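You operate a simulated robot arm through the tools that you are given. There is no shell and no other tool. Be economical: measure what you need, move in short steps, check, and stop when the job is done.

Carry out the task below with a simulated robot arm. There is one attempt and no reset: what you move stays moved.

## Task
Test the motor in the cradle, then put it in Reuse if good, Salvage if noisy.
Fine: guard closed for the run; power off before you open the guard and free the clamp; leave both open.

It is judged by the outcome, as a careful person would: the job done as asked, and still so three seconds after it is handed in. It fails if anything else is knocked over, pushed out of place, dropped, spilled or broken.

## Robot
A 7-joint arm with a two-finger parallel gripper, fixed in place. Base frame: the origin is at the foot of the arm, x ahead of it, y to its left, z up; the work surface is at about z = 88. Readings come in cm, rad, newtons and seconds.
With the tool pointing down near the work surface it reaches from about 24 to 68 cm from the base axis. Its first joint turns from -1.152 to 1.152 rad. Payload 2.4 kg.
The tool frame sits at the grasp point between the pads (the TCP): z along the fingers, y along the line on which they close. The tips reach 3 cm beyond it. Largest opening 9.4 cm; finger width 2.8, thickness 1; the body of the gripper, 5 by 9.6 cm, starts 5.5 cm behind the TCP.
Orientation is told as [roll, pitch, yaw] about the base's x, y, z axes, in that order, counted from this pose: with the fingers straight down and closing along the base's y, the tool's x points along the base's -x, its y along +y and its z along -z.

## Interface
- The arm moves only by the tool apply_moves. Its argument "increments" is text: rows parted by semicolons, each of 7 numbers parted by spaces: the shift along the tool's x, y, z in cm, then the turn, a rotation vector about the tool's x, y, z in rad, then the finger opening in cm, from 0 to 9.4. In form: tx ty tz wx wy wz fingers; .... A call has 1 to 12 rows; each row shifts and turns the commanded pose from where the row before left it, along the tool's axes as they then stand. Rows are played at 5 a second. More than 5 cm and 0.15 rad between two rows, or a gripper value outside its range, and nothing of the call is played. A pose out of reach is approached as far as the arm can. The call stops where the force on the tool passes 70 N (or 10 N more than at its start, if that is more) or the arm is blocked; 0.2 s more then pass. The fingers move at their own pace (about 15.3 cm/s each) and stop on an object; they squeeze with about 33 N. The grip force told is the motor's: it shows also when the fingers shut on nothing. Time passes only in rows, and 0.2 s behind the last, so rows that do not move let the fingers close. It gives the time, the measured TCP pose, the force on the tool (base axes), the opening and the grip force at its end, in the units of the frame above (readings bear some noise).
- Cameras (640 x 400 px; columns grow to the right, rows downward): "scene" is fixed at [4.23, 48.21, 143.85]; the picture's right is [-0.69, -0.72, 0.00], its down [-0.46, 0.44, -0.77] and it looks along [0.55, -0.53, -0.64] (base axes); focal length 299 px, centre (320, 200). "wrist" rides on the gripper at [7.6, 1.4, -10.2] in the tool frame; the picture's right is [-0.18, 0.98, 0.00], its down [-0.75, -0.14, -0.64] and it looks along [-0.63, -0.12, 0.77] (tool axes); focal length 243 px, centre (320, 200). There is no depth. A picture from a camera that has moved, and an enlarged one, comes with that camera's place and axes in the base frame and with its lens.
- capture(camera): a new picture of that camera. The clock stands still meanwhile.
- zoom(camera, box): a new picture of the part [left, top, right, bottom] of that camera's present view, enlarged. The clock stands still meanwhile.
- job_done(): hands the job in; it is judged then, once.

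Work in short steps. Places have to be worked out from the pictures, the camera data and where the tool is seen: move nearer, look again, correct. Check each grasp and each placing, and mend what went wrong. You have 120 turns and 68 pictures in all, those below and enlarged ones among them. Open the gripper and draw the arm clear of the work before you hand the job in, unless the task says otherwise; then end with one line.

The tools are called after "Emit:" as a command line: name --argument value ..., lists and objects as JSON in quotes. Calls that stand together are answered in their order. apply_moves: Moves the arm, as the interface text tells. Its arguments: {"type":"object","properties":{"increments":{"type":"string"}},"required":["increments"]} The other tools are called the same way: capture (camera) takes a picture; zoom (camera, box) takes an enlarged picture of a part of a camera's view; job_done () hands the job in.

At the start:

```text
clock: 0.0
ee_pos: [36.18, -5.15, 120.72]
orientation: [0.0, 0.002, 0.0]
force: [0.5, 0.0, -0.3]
width: 9.37
grasp_force: 0.1
```

scene: 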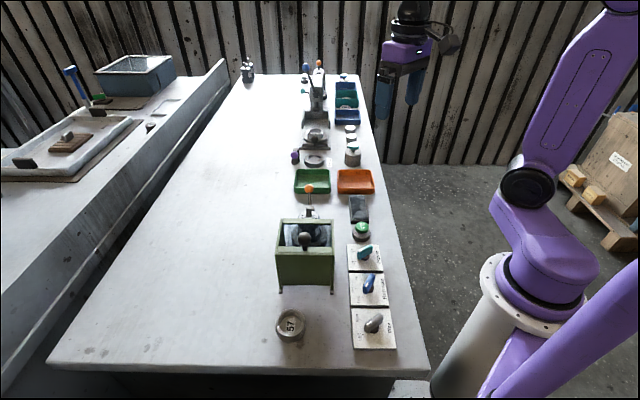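
wrist: 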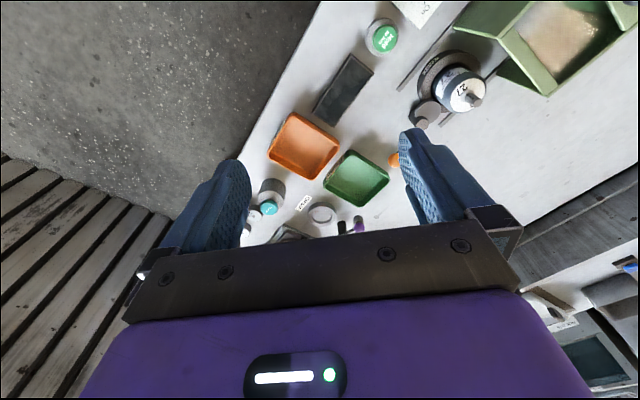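

The scene shows a guard box, cradle, clamp, knobs, button and trays; I'll enlarge the key regions first.

Emit:
zoom --camera "scene" --box '[260, 160, 420, 260]'

Emit:
zoom --camera "scene" --box '[260, 250, 420, 350]'

Emit:
zoom --camera "wrist" --box '[240, 0, 640, 250]'

Emit:
zoom --camera "scene" --box '[260, 60, 420, 160]'

```text
4.00 times, centred on (340, 210) of scene
camera zoom: at [4.23, 48.21, 143.85], right [-0.69, -0.72, 0.0], down [-0.46, 0.44, -0.77], along [0.55, -0.53, -0.64], focal length 1196 px, centre (240, 160)
```

zoom: 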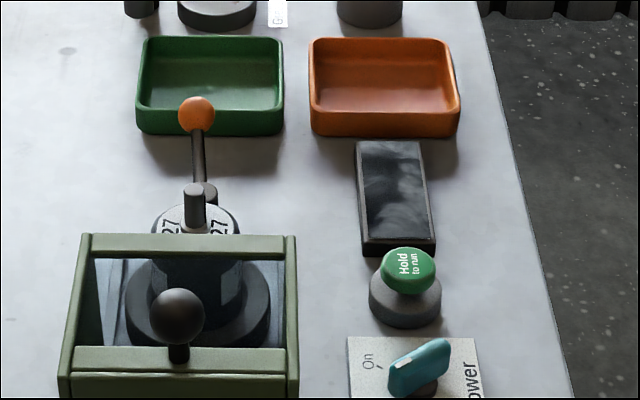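

```text
4.00 times, centred on (340, 300) of scene
camera zoom: at [4.23, 48.21, 143.85], right [-0.69, -0.72, 0.0], down [-0.46, 0.44, -0.77], along [0.55, -0.53, -0.64], focal length 1196 px, centre (240, -200)
```

zoom: 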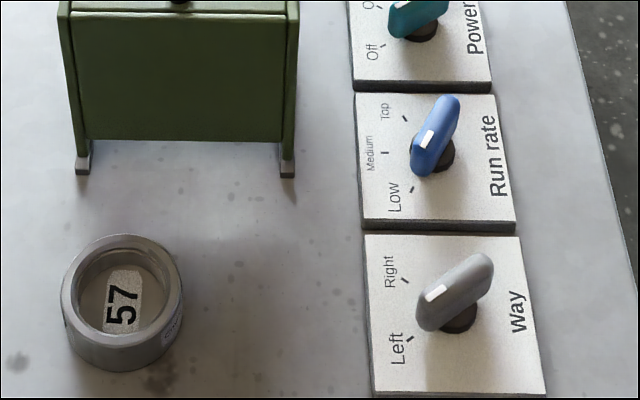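

```text
1.60 times, centred on (440, 125) of wrist
camera zoom: at [28.66, -3.7, 130.91], right [0.18, 0.98, 0.0], down [0.75, -0.14, 0.64], along [0.63, -0.12, -0.77], focal length 388 px, centre (128, 320)
```

zoom: 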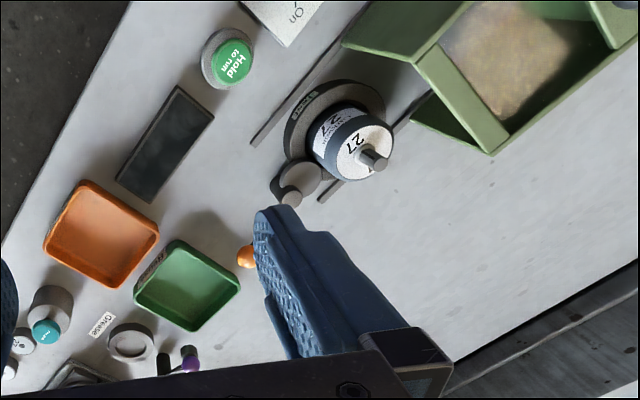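

```text
4.00 times, centred on (340, 110) of scene
camera zoom: at [4.23, 48.21, 143.85], right [-0.69, -0.72, 0.0], down [-0.46, 0.44, -0.77], along [0.55, -0.53, -0.64], focal length 1196 px, centre (240, 560)
```

zoom: 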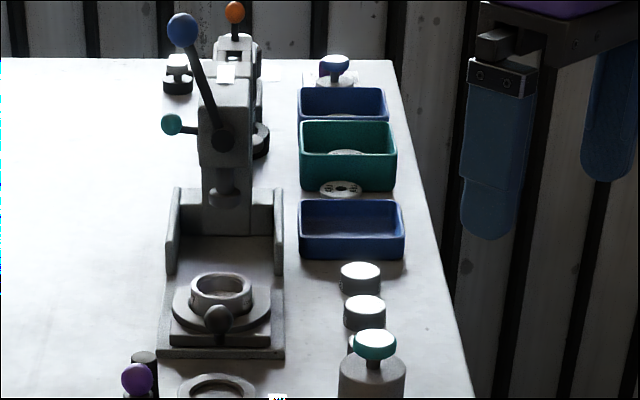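

I judge the motor at about (42,14), guard about (34,24), button (34,6), and the knobs at (29,10), (23,16), (17,22). I'll move the wrist camera over them for a closer look.

Emit:
apply_moves --increments "1.5 4.2 1 0 0 0 9.3;1.5 4.2 1 0 0 0 9.3;1.5 4.2 1 0 0 0 9.3;1.5 4.2 1 0 0 0 9.3;0 0 0 0 0 0 9.3"

Emit:
capture --camera "wrist"

Emit:
zoom --camera "wrist" --box '[200, 0, 440, 150]'

```text
clock: 1.2
ee_pos: [30.1, 11.71, 116.71]
orientation: [0.0, -0.001, 0.001]
force: [-0.8, 0.8, 0.2]
width: 9.31
grasp_force: 0.0
```

```text
61 pictures are left
camera wrist: at [22.59, 13.19, 126.91], right [0.18, 0.98, 0.0], down [0.75, -0.14, 0.64], along [0.63, -0.12, -0.77], focal length 243 px, centre (320, 200)
```

wrist: 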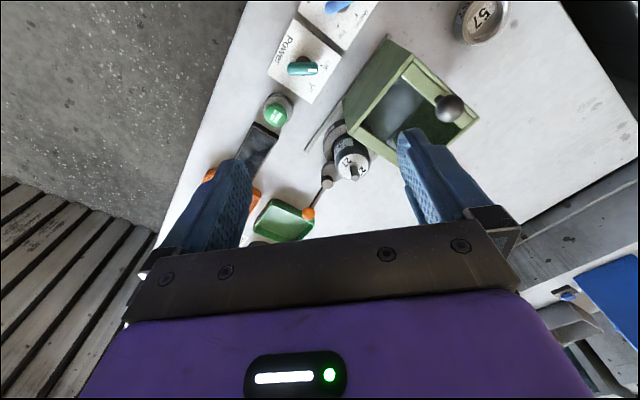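

```text
2.67 times, centred on (320, 75) of wrist
camera zoom: at [22.59, 13.19, 126.91], right [0.18, 0.98, 0.0], down [0.75, -0.14, 0.64], along [0.63, -0.12, -0.77], focal length 647 px, centre (320, 533)
```

zoom: 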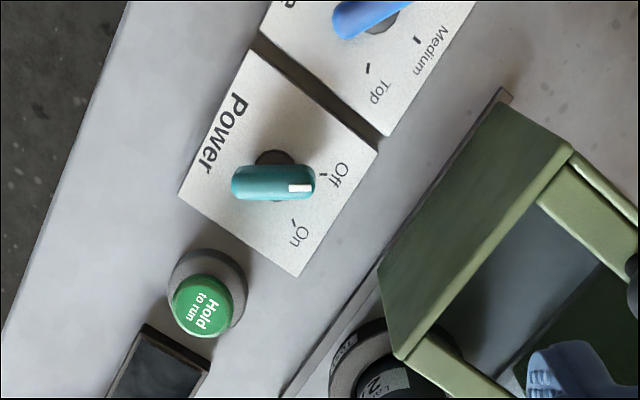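

Power knob seems to be Off; a "Hold to run" button and dark display are nearby. I'll move so the wrist camera looks nearly straight down on the motor to read its label.

Emit:
apply_moves --increments "-4 1 1.5 0 0 0 9.3;-4 1 1.5 0 0 0 9.3;-3 0 1.5 0 0 0 9.3;0 0 0 0 0 0 9.3"

Emit:
capture --camera "wrist"

Emit:
zoom --camera "wrist" --box '[220, 0, 460, 150]'

```text
clock: 2.2
ee_pos: [41.32, 13.73, 112.18]
orientation: [0.001, 0.001, 0.002]
force: [0.1, 0.2, 0.0]
width: 9.26
grasp_force: 0.0
```

```text
59 pictures are left
camera wrist: at [33.75, 15.07, 122.36], right [0.18, 0.98, 0.0], down [0.75, -0.14, 0.64], along [0.63, -0.12, -0.77], focal length 243 px, centre (320, 200)
```

wrist: 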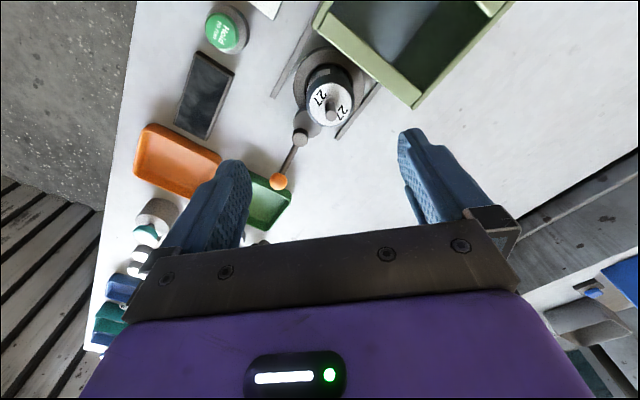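

```text
2.67 times, centred on (340, 75) of wrist
camera zoom: at [33.75, 15.07, 122.36], right [0.18, 0.98, 0.0], down [0.75, -0.14, 0.64], along [0.63, -0.12, -0.77], focal length 647 px, centre (267, 533)
```

zoom: 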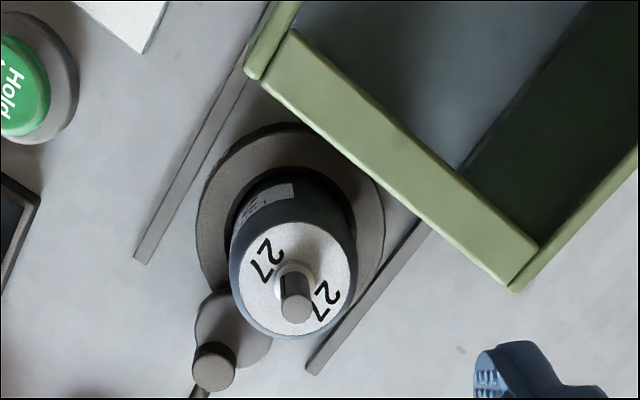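

The label is on the motor's side facing the arm; I'll drop back and yaw to read it.

Emit:
apply_moves --increments "2.7 -1.8 2.7 0 0 0 9.3;2.7 -1.8 2.7 0 0 0 9.3;2.7 -1.8 2.7 0 0 0 9.3;0 0 0 0 0 -0.125 9.3;0 0 0 0 0 -0.125 9.3;0 0 0 0 0 -0.125 9.3;0 0 0 0 0 -0.125 9.3;0 0 0 0 0 0 9.3"

Emit:
capture --camera "wrist"

Emit:
zoom --camera "wrist" --box '[240, 80, 400, 180]'

```text
clock: 4.0
ee_pos: [33.16, 8.23, 104.12]
orientation: [0.0, 0.0, 0.501]
force: [0.2, -0.1, -0.1]
width: 9.32
grasp_force: 0.1
```

```text
57 pictures are left
camera wrist: at [25.81, 5.85, 114.31], right [-0.31, 0.95, 0.0], down [0.73, 0.24, 0.64], along [0.61, 0.2, -0.77], focal length 243 px, centre (320, 200)
```

wrist: 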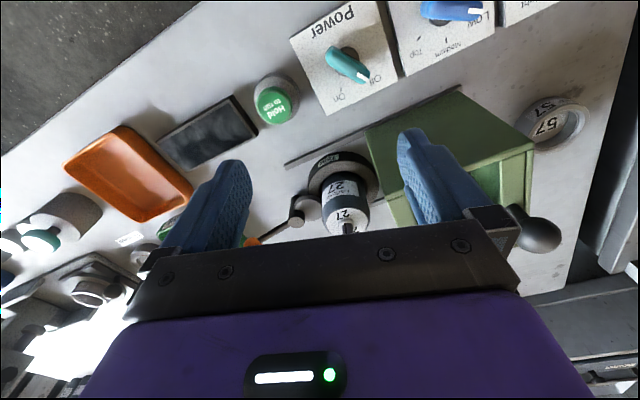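

```text
4.00 times, centred on (320, 130) of wrist
camera zoom: at [25.81, 5.85, 114.31], right [-0.31, 0.95, 0.0], down [0.73, 0.24, 0.64], along [0.61, 0.2, -0.77], focal length 970 px, centre (320, 480)
```

zoom: 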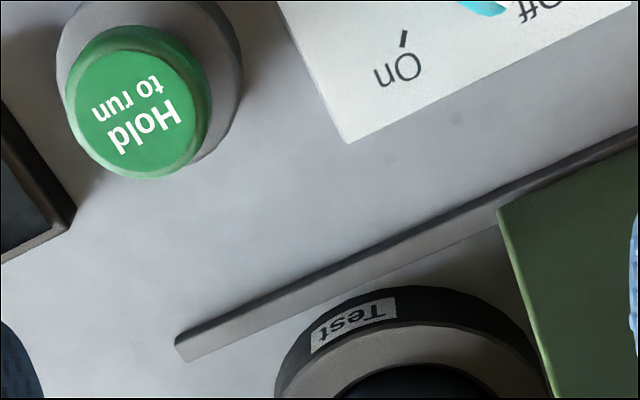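

Emit:
zoom --camera "wrist" --box '[304, 150, 384, 240]'

Emit:
zoom --camera "wrist" --box '[280, 0, 540, 120]'

```text
4.44 times, centred on (344, 195) of wrist
camera zoom: at [25.81, 5.85, 114.31], right [-0.31, 0.95, 0.0], down [0.73, 0.24, 0.64], along [0.61, 0.2, -0.77], focal length 1078 px, centre (213, 222)
```

zoom: 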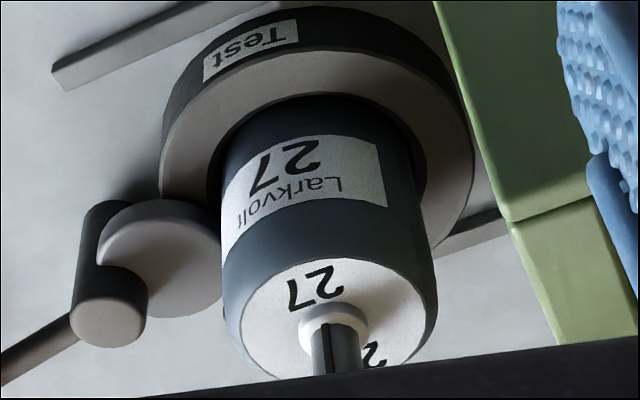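

```text
2.46 times, centred on (410, 60) of wrist
camera zoom: at [25.81, 5.85, 114.31], right [-0.31, 0.95, 0.0], down [0.73, 0.24, 0.64], along [0.61, 0.2, -0.77], focal length 597 px, centre (98, 545)
```

zoom: 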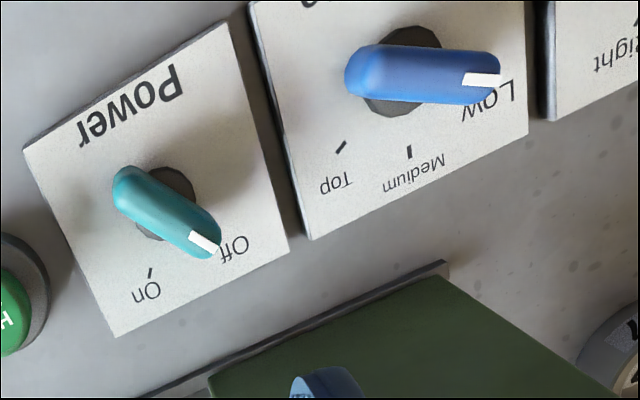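

The motor is labelled "Larkvolt 27" with no settings given; power is Off, rate Low. Next I look at the trays to find their labels.

Emit:
apply_moves --increments "0 0 -1 0 0 0.125 9.3;0 0 -1 0 0 0.125 9.3;0 0 -1 0 0 0.125 9.3;0 0 -1 0 0 0.125 9.3;0 -4.7 0 0 0 0 9.3;-1.5 -4.7 0 0 0 0 9.3;-1.5 -4.7 0 0 0 0 9.3;0 0 0 0 0 0 9.3"

Emit:
capture --camera "wrist"

Emit:
zoom --camera "wrist" --box '[240, 80, 416, 190]'

```text
clock: 5.8
ee_pos: [36.04, -5.94, 108.0]
orientation: [0.001, 0.001, -0.001]
force: [-0.1, 0.0, 0.9]
width: 9.31
grasp_force: 0.0
```

```text
53 pictures are left
camera wrist: at [28.56, -4.45, 118.28], right [0.18, 0.98, 0.0], down [0.75, -0.14, 0.64], along [0.63, -0.12, -0.77], focal length 243 px, centre (320, 200)
```

wrist: 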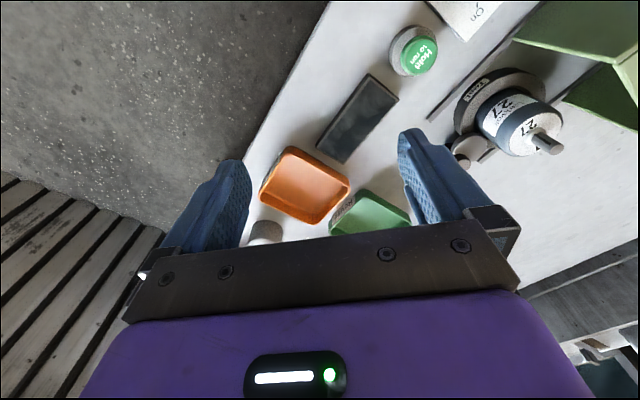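

```text
3.64 times, centred on (328, 135) of wrist
camera zoom: at [28.56, -4.45, 118.28], right [0.18, 0.98, 0.0], down [0.75, -0.14, 0.64], along [0.63, -0.12, -0.77], focal length 882 px, centre (291, 436)
```

zoom: 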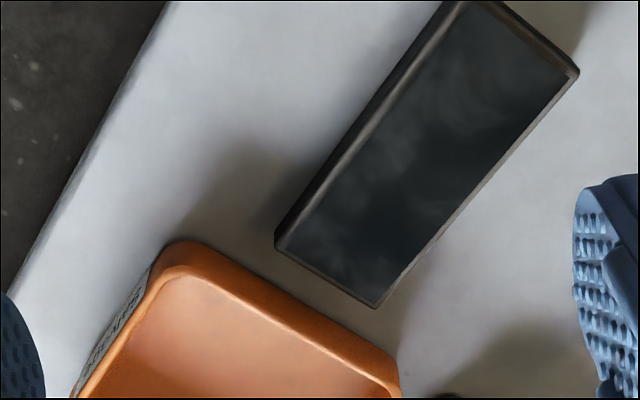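

Emit:
zoom --camera "wrist" --box '[310, 180, 390, 235]'

```text
7.27 times, centred on (350, 208) of wrist
camera zoom: at [28.56, -4.45, 118.28], right [0.18, 0.98, 0.0], down [0.75, -0.14, 0.64], along [0.63, -0.12, -0.77], focal length 1764 px, centre (102, 146)
```

zoom: 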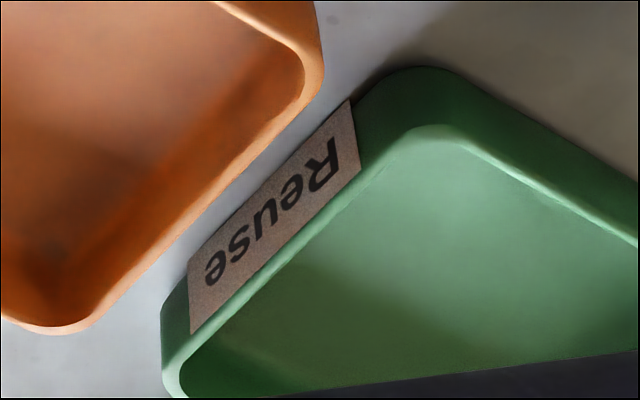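

Green is Reuse. By triangulation the motor top is near (42.6,14.5,95) and the guard's ball handle near (33.3,24.2,102.7), with rails running along (0.7,-0.7). I go above the handle with the closing line along the rails.

Emit:
apply_moves --increments "0 0 -4.5 0 0 0 9.3;0.4 5 0 0 0 0 9.3;0.4 5 0 0 0 0 9.3;0.4 5 0 0 0 0 9.3;0.5 5 0 0 0 0 9.3;0.5 5 0 0 0 0 9.3;0.5 5 0 0 0 0 9.3;0 0 0 0 0 0 9.3"

Emit:
apply_moves --increments "0 0 0 0 0 -0.131 9.3;0 0 0 0 0 -0.131 9.3;0 0 0 0 0 -0.131 9.3;0 0 0 0 0 -0.131 9.3;0 0 0 0 0 -0.131 9.3;0 0 0 0 0 -0.131 9.3;0 0 0 0 0 0 9.3"

Emit:
capture --camera "wrist"

Emit:
capture --camera "scene"

```text
refused: row 2 steps farther than a row can; nothing moved
```

```text
clock: 7.4
ee_pos: [36.17, -5.86, 108.13]
orientation: [0.0, 0.0, 0.789]
force: [-0.9, -0.2, 0.2]
width: 9.32
grasp_force: 0.0
```

```text
50 pictures are left
camera wrist: at [29.81, -10.22, 118.31], right [-0.57, 0.82, 0.0], down [0.63, 0.44, 0.64], along [0.53, 0.36, -0.77], focal length 243 px, centre (320, 200)
```

wrist: 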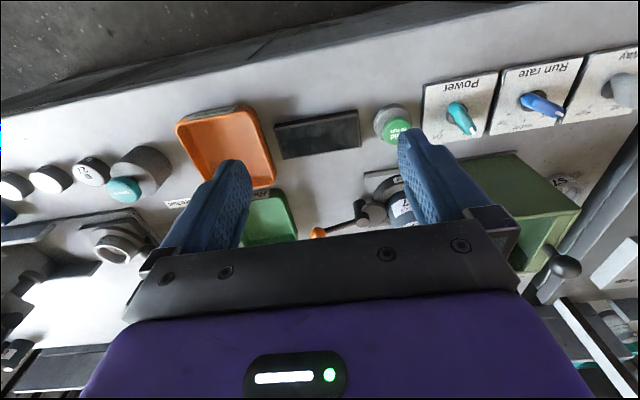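

```text
49 pictures are left
```

scene: 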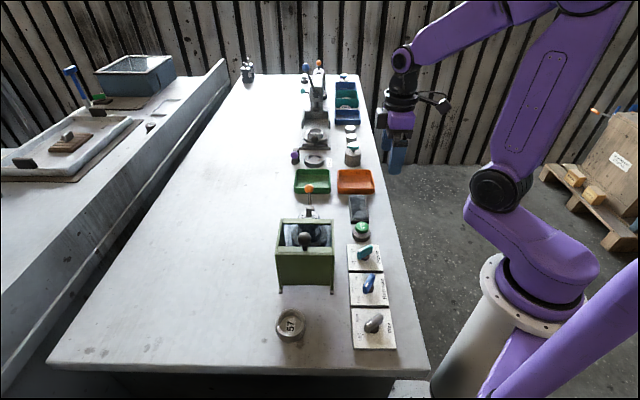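

First move was refused (step too long); only the yaw took place. Now I raise and travel to above the handle in shorter rows.

Emit:
apply_moves --increments "0 0 -4 0 0 0 9.3;-2.74 3.33 0 0 0 0 9.3;-2.74 3.33 0 0 0 0 9.3;-2.74 3.33 0 0 0 0 9.3;-2.74 3.33 0 0 0 0 9.3;-2.74 3.33 0 0 0 0 9.3;-2.74 3.33 0 0 0 0 9.3;-2.74 3.33 0 0 0 0 9.3;0 0 0 0 0 0 9.3"

Emit:
capture --camera "wrist"

Emit:
zoom --camera "scene" --box '[240, 150, 400, 250]'

```text
clock: 9.4
ee_pos: [33.06, 24.37, 112.46]
orientation: [0.001, -0.002, 0.787]
force: [0.7, 0.5, -0.6]
width: 9.29
grasp_force: 0.1
```

```text
48 pictures are left
camera wrist: at [26.72, 19.99, 122.48], right [-0.57, 0.82, 0.0], down [0.63, 0.43, 0.64], along [0.53, 0.36, -0.77], focal length 243 px, centre (320, 200)
```

wrist: 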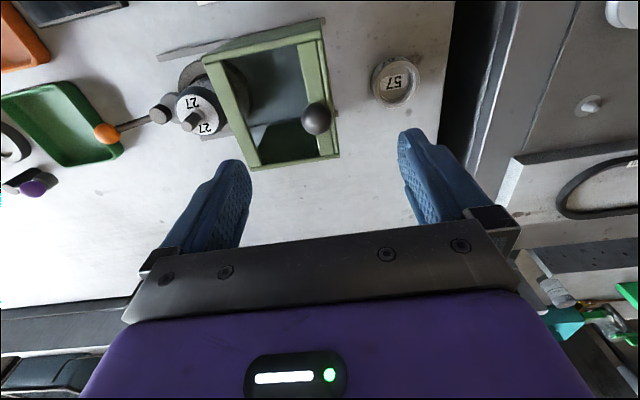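

```text
4.00 times, centred on (320, 200) of scene
camera zoom: at [4.23, 48.22, 143.85], right [-0.69, -0.72, 0.0], down [-0.46, 0.44, -0.77], along [0.55, -0.53, -0.64], focal length 1196 px, centre (320, 200)
```

zoom: 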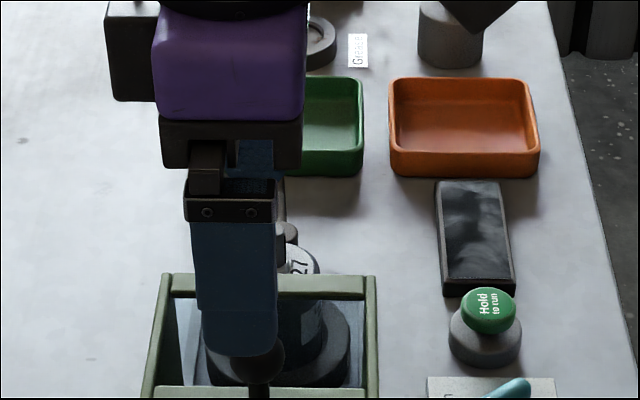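

The handle shows at (33.3,24.1,102.7), right under the TCP. I descend to z≈104 and close on it.

Emit:
apply_moves --increments "0 0 4 0 0 0 6;0 0 3 0 0 0 6;0 0 1.2 0 0 0 6;0 0 0 0 0 0 6;0 0 0 0 0 0 0;0 0 0 0 0 0 0;0 0 0 0 0 0 0"

Emit:
capture --camera "wrist"

```text
clock: 11.0
ee_pos: [33.32, 24.36, 104.0]
orientation: [-0.001, 0.0, 0.786]
force: [9.3, -6.7, -11.0]
width: 2.58
grasp_force: 44.8
```

```text
46 pictures are left
camera wrist: at [26.9, 19.86, 114.17], right [-0.57, 0.82, 0.0], down [0.63, 0.43, 0.64], along [0.53, 0.36, -0.77], focal length 243 px, centre (320, 200)
```

wrist: 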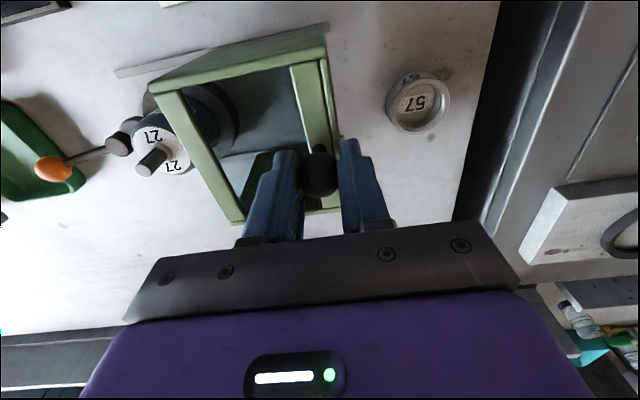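

The handle is gripped (2.58 cm). I slide the guard toward the motor along the rails.

Emit:
apply_moves --increments "0 -1 0 0 0 0 0;0 -1 0 0 0 0 0;0 -1 0 0 0 0 0;0 -1 0 0 0 0 0;0 0 0 0 0 0 0"

Emit:
capture --camera "wrist"

```text
clock: 12.2
ee_pos: [36.01, 21.43, 104.01]
orientation: [0.0, -0.001, 0.786]
force: [3.8, 4.6, 11.2]
width: 2.54
grasp_force: 44.8
```

```text
45 pictures are left
camera wrist: at [29.68, 17.03, 114.16], right [-0.57, 0.82, 0.0], down [0.63, 0.43, 0.64], along [0.53, 0.36, -0.77], focal length 243 px, centre (320, 200)
```

wrist: 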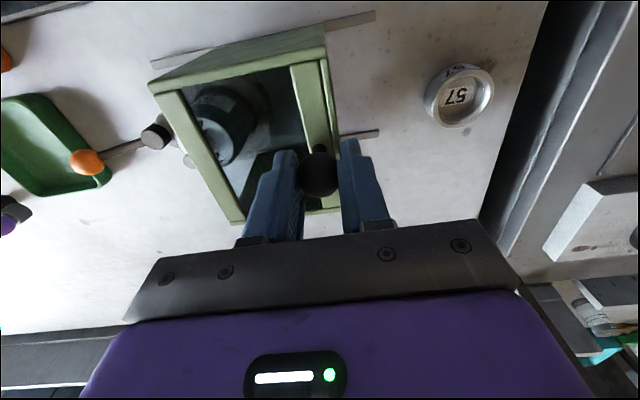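

It slides freely; the motor is moving inside the guard. I continue.

Emit:
apply_moves --increments "0 -1 0 0 0 0 0;0 -1 0 0 0 0 0;0 -1 0 0 0 0 0;0 -1 0 0 0 0 0;0 0 0 0 0 0 0"

Emit:
capture --camera "wrist"

```text
clock: 13.4
ee_pos: [39.01, 18.53, 104.0]
orientation: [0.001, -0.001, 0.788]
force: [3.0, 2.7, 15.7]
width: 2.55
grasp_force: 44.5
```

```text
44 pictures are left
camera wrist: at [32.59, 14.16, 114.17], right [-0.57, 0.82, 0.0], down [0.63, 0.43, 0.64], along [0.53, 0.36, -0.77], focal length 243 px, centre (320, 200)
```

wrist: 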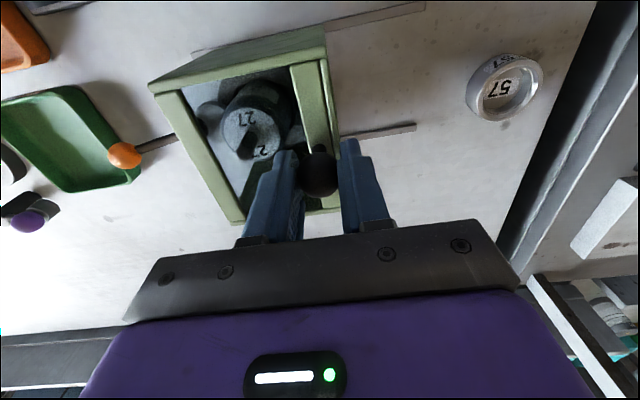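

Not yet at an end stop; I continue in small steps.

Emit:
apply_moves --increments "0 -0.7 0 0 0 0 0;0 -0.7 0 0 0 0 0;0 -0.7 0 0 0 0 0;0 0 0 0 0 0 0"

Emit:
capture --camera "wrist"

```text
clock: 14.4
ee_pos: [40.37, 17.21, 104.06]
orientation: [0.0, -0.002, 0.786]
force: [-2.6, 6.1, 18.6]
width: 2.54
grasp_force: 44.8
```

```text
43 pictures are left
camera wrist: at [33.98, 12.75, 114.15], right [-0.57, 0.82, 0.0], down [0.63, 0.43, 0.64], along [0.53, 0.36, -0.77], focal length 243 px, centre (320, 200)
```

wrist: 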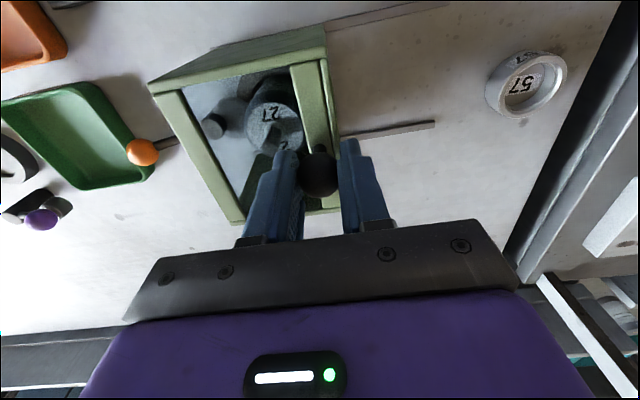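

It seems to be about at its stop; I nudge a bit more to find out.

Emit:
apply_moves --increments "0 -0.4 0 0 0 0 0;0 -0.4 0 0 0 0 0;0 0 0 0 0 0 0"

```text
clock: 15.2
ee_pos: [40.31, 17.12, 103.98]
orientation: [0.009, 0.002, 0.793]
force: [-35.9, 32.8, 27.9]
width: 2.54
grasp_force: 44.7
```

The guard is at its end stop (48 N of reaction). I ease off, release, rise, and move above the power knob, then look.

Emit:
apply_moves --increments "0 0.7 -0.2 0 0 0 0;0 0 0 0 0 0 5;0 0 0 0 0 0 5;0 0 -4 0 0 0 5;0 0 -4 0 0 0 5;4.35 0.8 0 0 0 -0.118 5;4.35 0.3 0 0 0 -0.118 5;4.35 -0.2 0 0 0 -0.118 5;0 0 0 0 0 -0.118 5;0 0 0 0 0 0 5"

Emit:
capture --camera "wrist"

Emit:
capture --camera "scene"

```text
clock: 17.4
ee_pos: [31.75, 7.42, 112.17]
orientation: [-0.002, 0.001, 1.261]
force: [-0.3, 0.7, -0.4]
width: 5.02
grasp_force: 0.1
```

```text
42 pictures are left
camera wrist: at [28.15, 0.56, 122.29], right [-0.88, 0.48, 0.0], down [0.36, 0.67, 0.64], along [0.3, 0.56, -0.77], focal length 243 px, centre (320, 200)
```

wrist: 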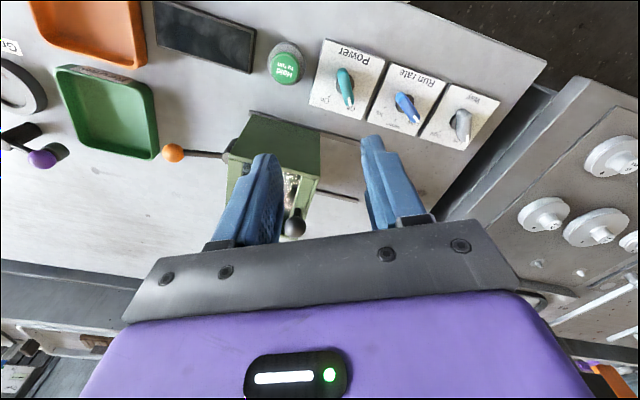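

```text
41 pictures are left
```

scene: 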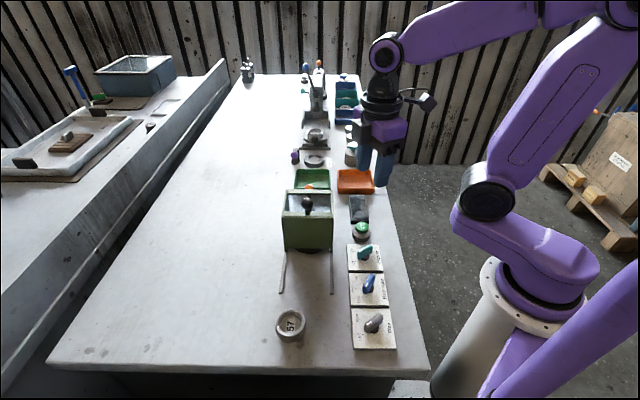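

Guard closed over the motor. Zooming in on the power knob to fix its place and angle.

Emit:
zoom --camera "wrist" --box '[260, 30, 420, 130]'

```text
4.00 times, centred on (340, 80) of wrist
camera zoom: at [28.15, 0.56, 122.29], right [-0.88, 0.48, 0.0], down [0.36, 0.67, 0.64], along [0.3, 0.56, -0.77], focal length 970 px, centre (240, 680)
```

zoom: 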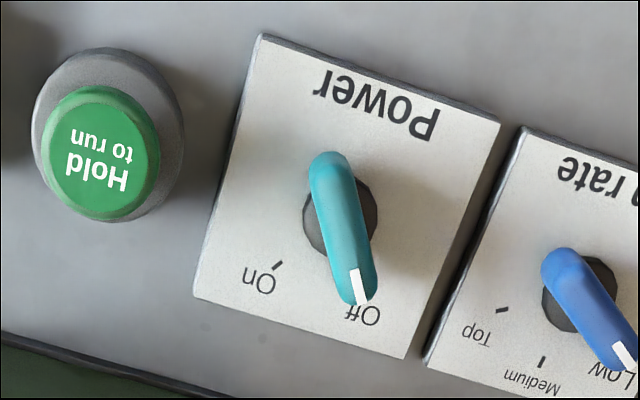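

Power knob at (29.3,9.3), handle pointing at Off (~80°); On is at ~12°. I position over it, align, and descend to z≈93.2.

Emit:
apply_moves --increments "-1.06 2.91 2 0 0 0 5;0 0 0 0 0 -0.135 5;0 0 4 0 0 0 5;0 0 4 0 0 0 5;0 0 4 0 0 0 5;0 0 2.5 0 0 0 5;0 0 0 0 0 0 5"

Emit:
capture --camera "wrist"

Emit:
zoom --camera "scene" --box '[300, 180, 420, 280]'

```text
clock: 19.0
ee_pos: [29.37, 9.24, 95.55]
orientation: [0.0, -0.001, 1.395]
force: [-0.3, -0.1, -0.4]
width: 5.0
grasp_force: 0.1
```

```text
39 pictures are left
camera wrist: at [26.61, 2.04, 105.74], right [-0.94, 0.35, 0.0], down [0.27, 0.72, 0.64], along [0.23, 0.6, -0.77], focal length 243 px, centre (320, 200)
```

wrist: 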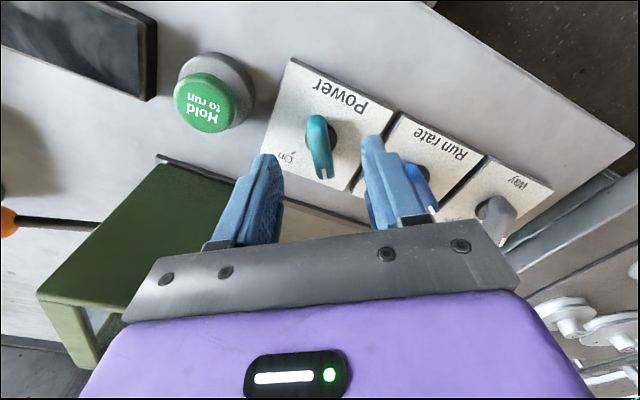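

```text
4.00 times, centred on (360, 230) of scene
camera zoom: at [4.23, 48.21, 143.85], right [-0.69, -0.72, 0.0], down [-0.46, 0.44, -0.77], along [0.55, -0.53, -0.64], focal length 1196 px, centre (160, 80)
```

zoom: 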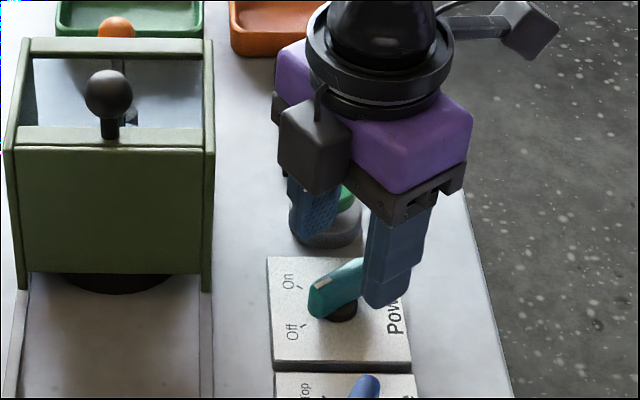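

Fingers straddle the knob well. I descend 2.4 cm more and close.

Emit:
apply_moves --increments "0 0 1.4 0 0 0 5;0 0 1 0 0 0 4;0 0 0 0 0 0 0;0 0 0 0 0 0 0;0 0 0 0 0 0 0"

Emit:
capture --camera "wrist"

```text
clock: 20.2
ee_pos: [29.37, 9.32, 93.19]
orientation: [-0.001, 0.0, 1.393]
force: [5.2, -2.2, -4.7]
width: 1.27
grasp_force: 44.8
```

```text
37 pictures are left
camera wrist: at [26.6, 2.07, 103.41], right [-0.94, 0.35, 0.0], down [0.27, 0.72, 0.64], along [0.23, 0.6, -0.77], focal length 243 px, centre (320, 200)
```

wrist: 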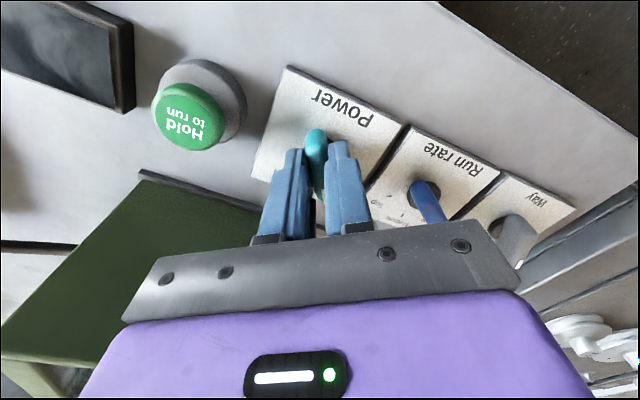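

Gripped at 1.27 cm. I turn it ~68° toward On.

Emit:
apply_moves --increments "0 0 0 0 0 0.145 0;0 0 0 0 0 0.145 0;0 0 0 0 0 0.145 0;0 0 0 0 0 0.145 0;0 0 0 0 0 0.145 0;0 0 0 0 0 0.145 0;0 0 0 0 0 0.145 0;0 0 0 0 0 0.145 0;0 0 0 0 0 0 0"

Emit:
capture --camera "wrist"

```text
clock: 22.2
ee_pos: [29.14, 9.53, 93.19]
orientation: [-0.003, 0.001, 0.235]
force: [-36.5, 33.6, 0.0]
width: 1.26
grasp_force: 45.0
```

```text
36 pictures are left
camera wrist: at [21.44, 9.13, 103.43], right [-0.05, 1.0, 0.0], down [0.77, 0.04, 0.64], along [0.64, 0.03, -0.77], focal length 243 px, centre (320, 200)
```

wrist: 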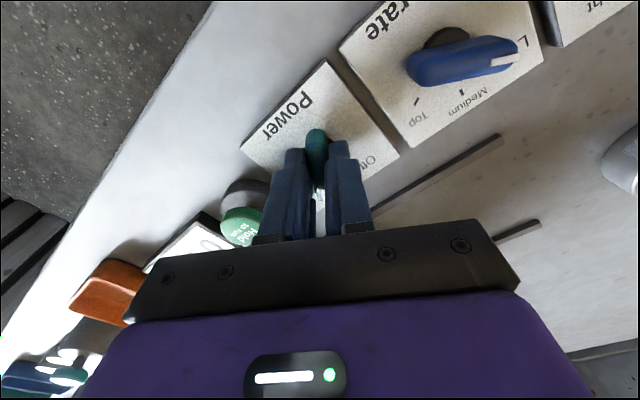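

The display has lit up, so power is on. I open, rise, and check.

Emit:
apply_moves --increments "0 0 0 0 0 0 4;0 0 0 0 0 0 4;0 0 -4 0 0 0 4;0 0 -4 0 0 0 4;0 0 -4 0 0 0 4;0 0 0 0 0 0 4"

Emit:
capture --camera "wrist"

Emit:
zoom --camera "scene" --box '[300, 180, 420, 280]'

```text
clock: 23.6
ee_pos: [29.33, 9.32, 105.4]
orientation: [-0.002, -0.001, 0.235]
force: [-0.6, 0.3, 0.0]
width: 4.0
grasp_force: 0.1
```

```text
35 pictures are left
camera wrist: at [21.64, 9.02, 115.55], right [-0.05, 1.0, 0.0], down [0.77, 0.04, 0.64], along [0.64, 0.03, -0.77], focal length 243 px, centre (320, 200)
```

wrist: 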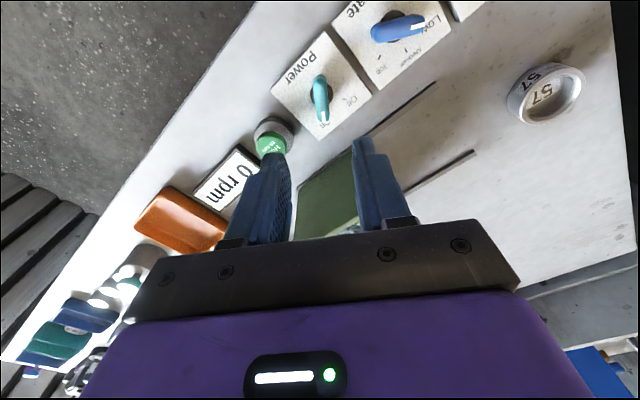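

```text
4.00 times, centred on (360, 230) of scene
camera zoom: at [4.23, 48.21, 143.85], right [-0.69, -0.72, 0.0], down [-0.46, 0.44, -0.77], along [0.55, -0.53, -0.64], focal length 1196 px, centre (160, 80)
```

zoom: 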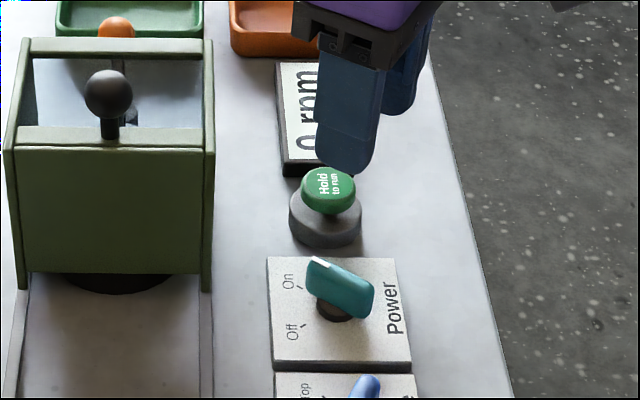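

Display reads "0 rpm": powered. Button cap is about (34.2,4.2,92). I move above it with fingers closed and yaw so the wrist camera can see the display.

Emit:
apply_moves --increments "-1.78 -3.05 0 0 0 0 0;-1.78 -3.05 0 0 0 0 0;0 0 0 0 0 -0.15 0;0 0 0 0 0 -0.15 0;0 0 0 0 0 -0.15 0;0 0 0 0 0 -0.15 0;0 0 2 0 0 -0.15 0;0 0 3 0 0 -0.15 0;0 0 2.5 0 0 0 0;0 0 0 0 0 0 0"

Emit:
capture --camera "wrist"

Emit:
zoom --camera "scene" --box '[300, 160, 420, 260]'

```text
clock: 25.8
ee_pos: [34.09, 4.08, 97.72]
orientation: [0.001, 0.001, 1.133]
force: [0.3, -1.0, 0.2]
width: 0.0
grasp_force: 33.0
```

```text
33 pictures are left
camera wrist: at [29.6, -2.12, 107.92], right [-0.81, 0.58, 0.0], down [0.45, 0.62, 0.64], along [0.37, 0.52, -0.77], focal length 243 px, centre (320, 200)
```

wrist: 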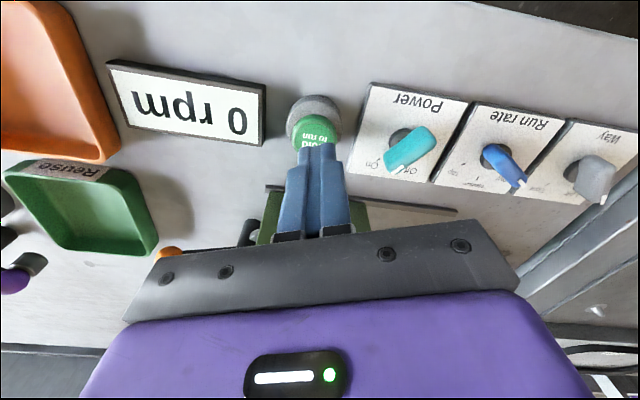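

```text
4.00 times, centred on (360, 210) of scene
camera zoom: at [4.23, 48.21, 143.85], right [-0.69, -0.72, 0.0], down [-0.46, 0.44, -0.77], along [0.55, -0.53, -0.64], focal length 1196 px, centre (160, 160)
```

zoom: 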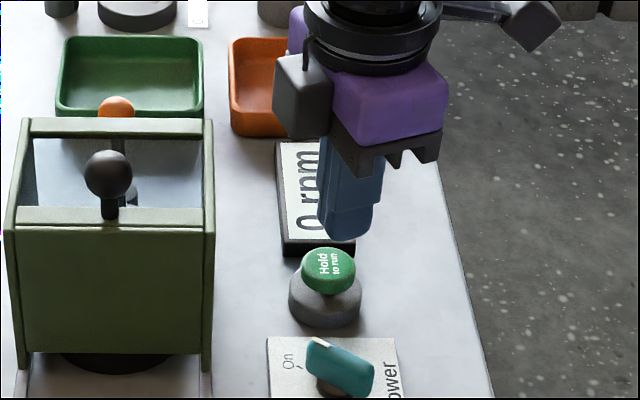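

Tips are over the cap. I press down gradually.

Emit:
apply_moves --increments "0 0 1.5 0 0 0 0;0 0 0.7 0 0 0 0;0 0 0.4 0 0 0 0;0 0 0 0 0 0 0"

Emit:
capture --camera "wrist"

```text
clock: 26.8
ee_pos: [33.99, 4.08, 95.16]
orientation: [0.0, 0.001, 1.132]
force: [-0.3, 1.0, 0.2]
width: 0.02
grasp_force: 33.3
```

```text
31 pictures are left
camera wrist: at [29.65, -2.05, 105.31], right [-0.81, 0.58, 0.0], down [0.45, 0.62, 0.64], along [0.37, 0.52, -0.77], focal length 243 px, centre (320, 200)
```

wrist: 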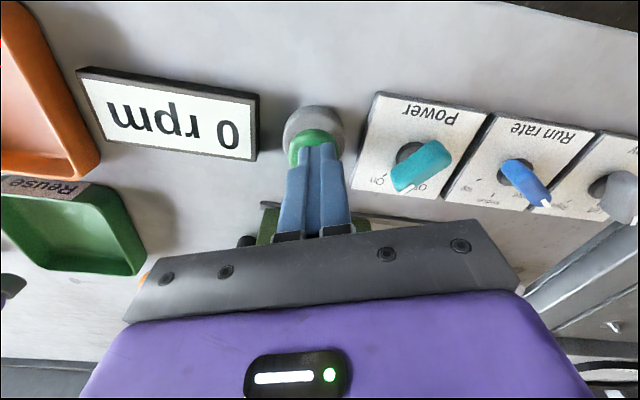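

No contact yet; I continue down in small steps.

Emit:
apply_moves --increments "0 0 0.4 0 0 0 0;0 0 0.4 0 0 0 0;0 0 0.3 0 0 0 0;0 0 0 0 0 0 0"

```text
clock: 27.8
ee_pos: [34.13, 4.23, 94.08]
orientation: [0.0, -0.001, 1.133]
force: [0.5, -1.1, 2.7]
width: 0.01
grasp_force: 33.0
```

Emit:
apply_moves --increments "0 0 0.3 0 0 0 0;0 0 0.2 0 0 0 0;0 0 0 0 0 0 0;0 0 0 0 0 0 0;0 0 0 0 0 0 0"

Emit:
capture --camera "wrist"

```text
clock: 29.0
ee_pos: [34.2, 4.28, 93.62]
orientation: [-0.001, -0.002, 1.134]
force: [-6.6, 3.2, 42.6]
width: 0.03
grasp_force: 33.1
```

```text
30 pictures are left
camera wrist: at [29.67, -2.05, 103.78], right [-0.81, 0.58, 0.0], down [0.45, 0.62, 0.64], along [0.38, 0.52, -0.77], focal length 243 px, centre (320, 200)
```

wrist: 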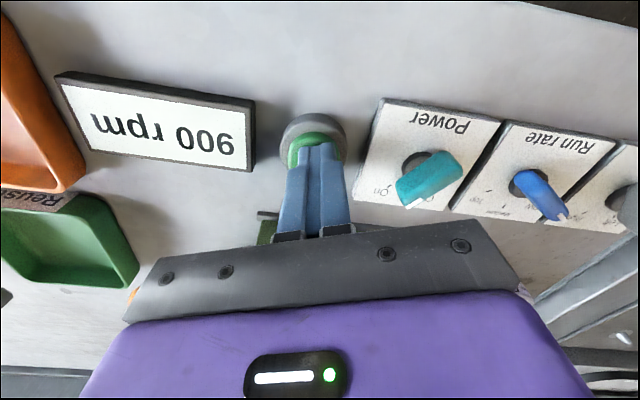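

Running at 900 rpm. I hold for a couple of seconds more and watch for the verdict.

Emit:
apply_moves --increments "0 0 0 0 0 0 0;0 0 0 0 0 0 0;0 0 0 0 0 0 0;0 0 0 0 0 0 0;0 0 0 0 0 0 0;0 0 0 0 0 0 0;0 0 0 0 0 0 0;0 0 0 0 0 0 0;0 0 0 0 0 0 0;0 0 0 0 0 0 0;0 0 0 0 0 0 0;0 0 0 0 0 0 0"

Emit:
capture --camera "wrist"

```text
clock: 31.6
ee_pos: [34.21, 4.25, 93.63]
orientation: [-0.001, -0.001, 1.133]
force: [-1.7, 7.0, 43.7]
width: 0.0
grasp_force: 32.8
```

```text
29 pictures are left
camera wrist: at [29.68, -2.05, 103.77], right [-0.81, 0.58, 0.0], down [0.45, 0.62, 0.64], along [0.38, 0.52, -0.77], focal length 243 px, centre (320, 200)
```

wrist: 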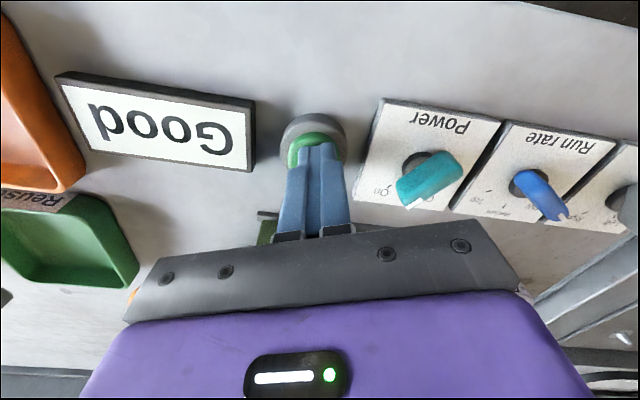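

Verdict: Good → Reuse (green tray). I release the button, rise, and go back over the power knob at its On angle.

Emit:
apply_moves --increments "0 0 -3 0 0 0 0;0 0 -4 0 0 0 0;0 0 -4 0 0 0.15 5;0 0 0 0 0 0.15 5;0 0 0 0 0 0.15 5;0 0 0 0 0 0.15 5;0 0 0 0 0 0.15 5;0 0 0 0 0 0.15 5;1.81 3.1 0 0 0 0 5;1.81 3.1 0 0 0 0 5;0 0 4 0 0 0 5;0 0 0 0 0 0 5"

Emit:
capture --camera "wrist"

```text
clock: 34.2
ee_pos: [29.23, 9.35, 100.49]
orientation: [0.001, -0.001, 0.232]
force: [0.8, -0.2, -0.1]
width: 5.0
grasp_force: 0.0
```

```text
28 pictures are left
camera wrist: at [21.49, 9.07, 110.69], right [-0.05, 1.0, 0.0], down [0.77, 0.04, 0.64], along [0.64, 0.03, -0.77], focal length 243 px, centre (320, 200)
```

wrist: 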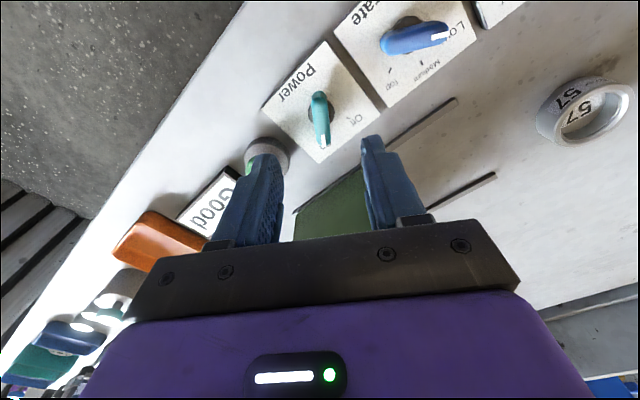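

Aligned. Descend to 93.2, grip, and turn back 68° to Off.

Emit:
apply_moves --increments "0 0 4 0 0 0 5;0 0 3.2 0 0 0 5;0 0 0 0 0 0 0;0 0 0 0 0 0 0;0 0 0 0 0 0 0;0 0 0 0 0 -0.145 0;0 0 0 0 0 -0.145 0;0 0 0 0 0 -0.145 0;0 0 0 0 0 -0.145 0;0 0 0 0 0 -0.145 0;0 0 0 0 0 -0.145 0"

Emit:
apply_moves --increments "0 0 0 0 0 -0.145 0;0 0 0 0 0 -0.145 0;0 0 0 0 0 0 0"

```text
clock: 36.6
ee_pos: [29.28, 9.36, 93.39]
orientation: [0.0, -0.001, 1.108]
force: [3.3, 5.7, -32.5]
width: 1.29
grasp_force: 44.2
```

```text
clock: 37.4
ee_pos: [29.26, 9.43, 93.37]
orientation: [-0.001, 0.001, 1.394]
force: [16.3, -3.5, -30.4]
width: 1.28
grasp_force: 45.2
```

The knob turned to the Off angle. I release, rise and check.

Emit:
apply_moves --increments "0 0 0 0 0 0 4;0 0 0 0 0 0 4;0 0 -4 0 0 0 4;0 0 -5 0 0 0 4;0 0 -5 0 0 0 5;0 0 -4.5 0 0 0.15 5;0 0 0 0 0 0.15 5;0 0 0 0 0 0.15 5;0 0 0 0 0 0.15 5;0 0 0 0 0 0 5"

Emit:
capture --camera "wrist"

Emit:
zoom --camera "scene" --box '[260, 160, 420, 260]'

```text
clock: 39.6
ee_pos: [29.19, 9.43, 111.93]
orientation: [0.001, 0.001, 0.793]
force: [0.2, 1.2, 0.0]
width: 5.01
grasp_force: 0.0
```

```text
27 pictures are left
camera wrist: at [22.9, 4.98, 122.02], right [-0.57, 0.82, 0.0], down [0.63, 0.44, 0.64], along [0.53, 0.37, -0.77], focal length 243 px, centre (320, 200)
```

wrist: 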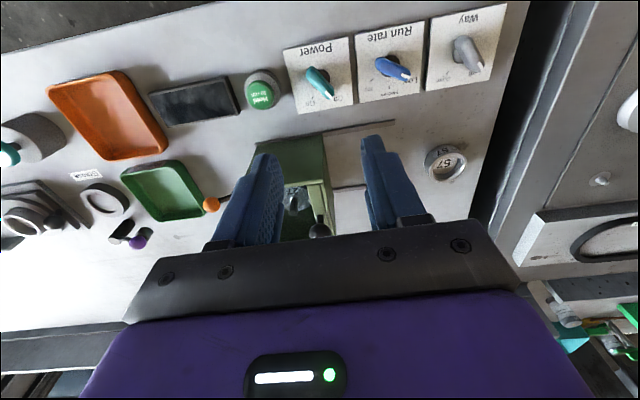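

```text
4.00 times, centred on (340, 210) of scene
camera zoom: at [4.23, 48.21, 143.85], right [-0.69, -0.72, 0.0], down [-0.46, 0.44, -0.77], along [0.55, -0.53, -0.64], focal length 1196 px, centre (240, 160)
```

zoom: 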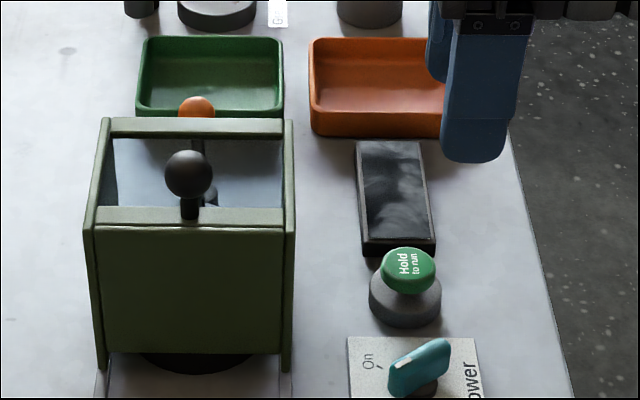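

Display is dark, power is off. I go back to the guard handle at (40.3,17.2), grip it.

Emit:
apply_moves --increments "-4.45 -0.8 0 0 0 0 6;-4.45 -0.8 0 0 0 0 6;-4.45 -0.85 0 0 0 0 6;0 0 0 0 0 0 6;0 0 4 0 0 0 6;0 0 2.5 0 0 0 6;0 0 1.4 0 0 0 6;0 0 0 0 0 0 0;0 0 0 0 0 0 0;0 0 0 0 0 0 0"

Emit:
capture --camera "wrist"

```text
clock: 41.8
ee_pos: [40.32, 17.3, 103.77]
orientation: [-0.001, 0.0, 0.794]
force: [2.0, -2.1, -5.7]
width: 2.55
grasp_force: 44.6
```

```text
25 pictures are left
camera wrist: at [33.95, 12.81, 114.08], right [-0.57, 0.82, 0.0], down [0.63, 0.44, 0.64], along [0.53, 0.37, -0.77], focal length 243 px, centre (320, 200)
```

wrist: 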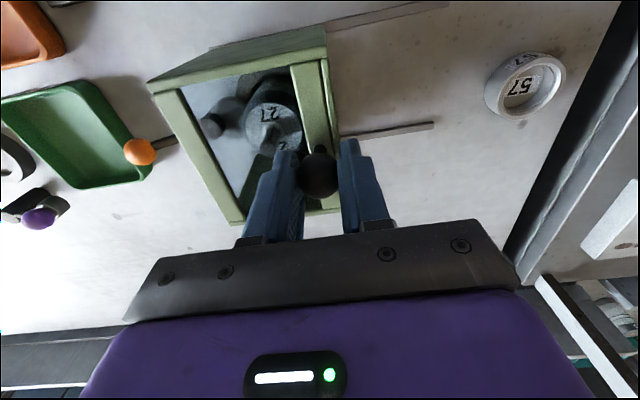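

Gripped. I slide the guard back the same 9.8 cm to its open position.

Emit:
apply_moves --increments "0 1 0 0 0 0 0;0 1 0 0 0 0 0;0 1 0 0 0 0 0;0 1 0 0 0 0 0;0 1 0 0 0 0 0;0 1 0 0 0 0 0;0 1 0 0 0 0 0;0 1 0 0 0 0 0;0 1 0 0 0 0 0;0 0.7 0 0 0 0 0;0 0 0 0 0 0 0"

Emit:
apply_moves --increments "0 0.3 0 0 0 0 0;0 0 0 0 0 0 0"

Emit:
capture --camera "wrist"

```text
clock: 44.2
ee_pos: [33.42, 24.11, 103.9]
orientation: [0.0, -0.003, 0.794]
force: [7.3, 7.2, -16.5]
width: 2.55
grasp_force: 44.8
```

```text
clock: 44.8
ee_pos: [33.18, 24.18, 103.88]
orientation: [-0.001, 0.0, 0.794]
force: [10.5, 1.5, -17.8]
width: 2.54
grasp_force: 44.6
```

```text
24 pictures are left
camera wrist: at [26.93, 19.8, 114.09], right [-0.57, 0.82, 0.0], down [0.63, 0.44, 0.64], along [0.53, 0.37, -0.77], focal length 243 px, centre (320, 200)
```

wrist: 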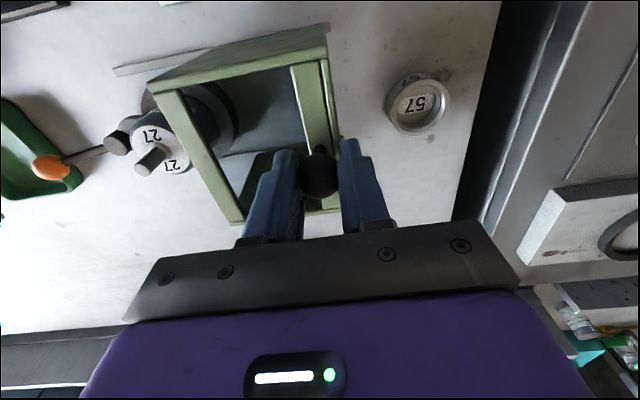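

Guard is back at its starting place; I test gently whether it's at the stop.

Emit:
apply_moves --increments "0 0.4 0 0 0 0 0;0 0.4 0 0 0 0 0;0 0 0 0 0 0 0"

```text
clock: 45.6
ee_pos: [33.25, 24.2, 103.87]
orientation: [-0.01, -0.002, 0.788]
force: [47.0, -27.2, -3.2]
width: 2.51
grasp_force: 44.6
```

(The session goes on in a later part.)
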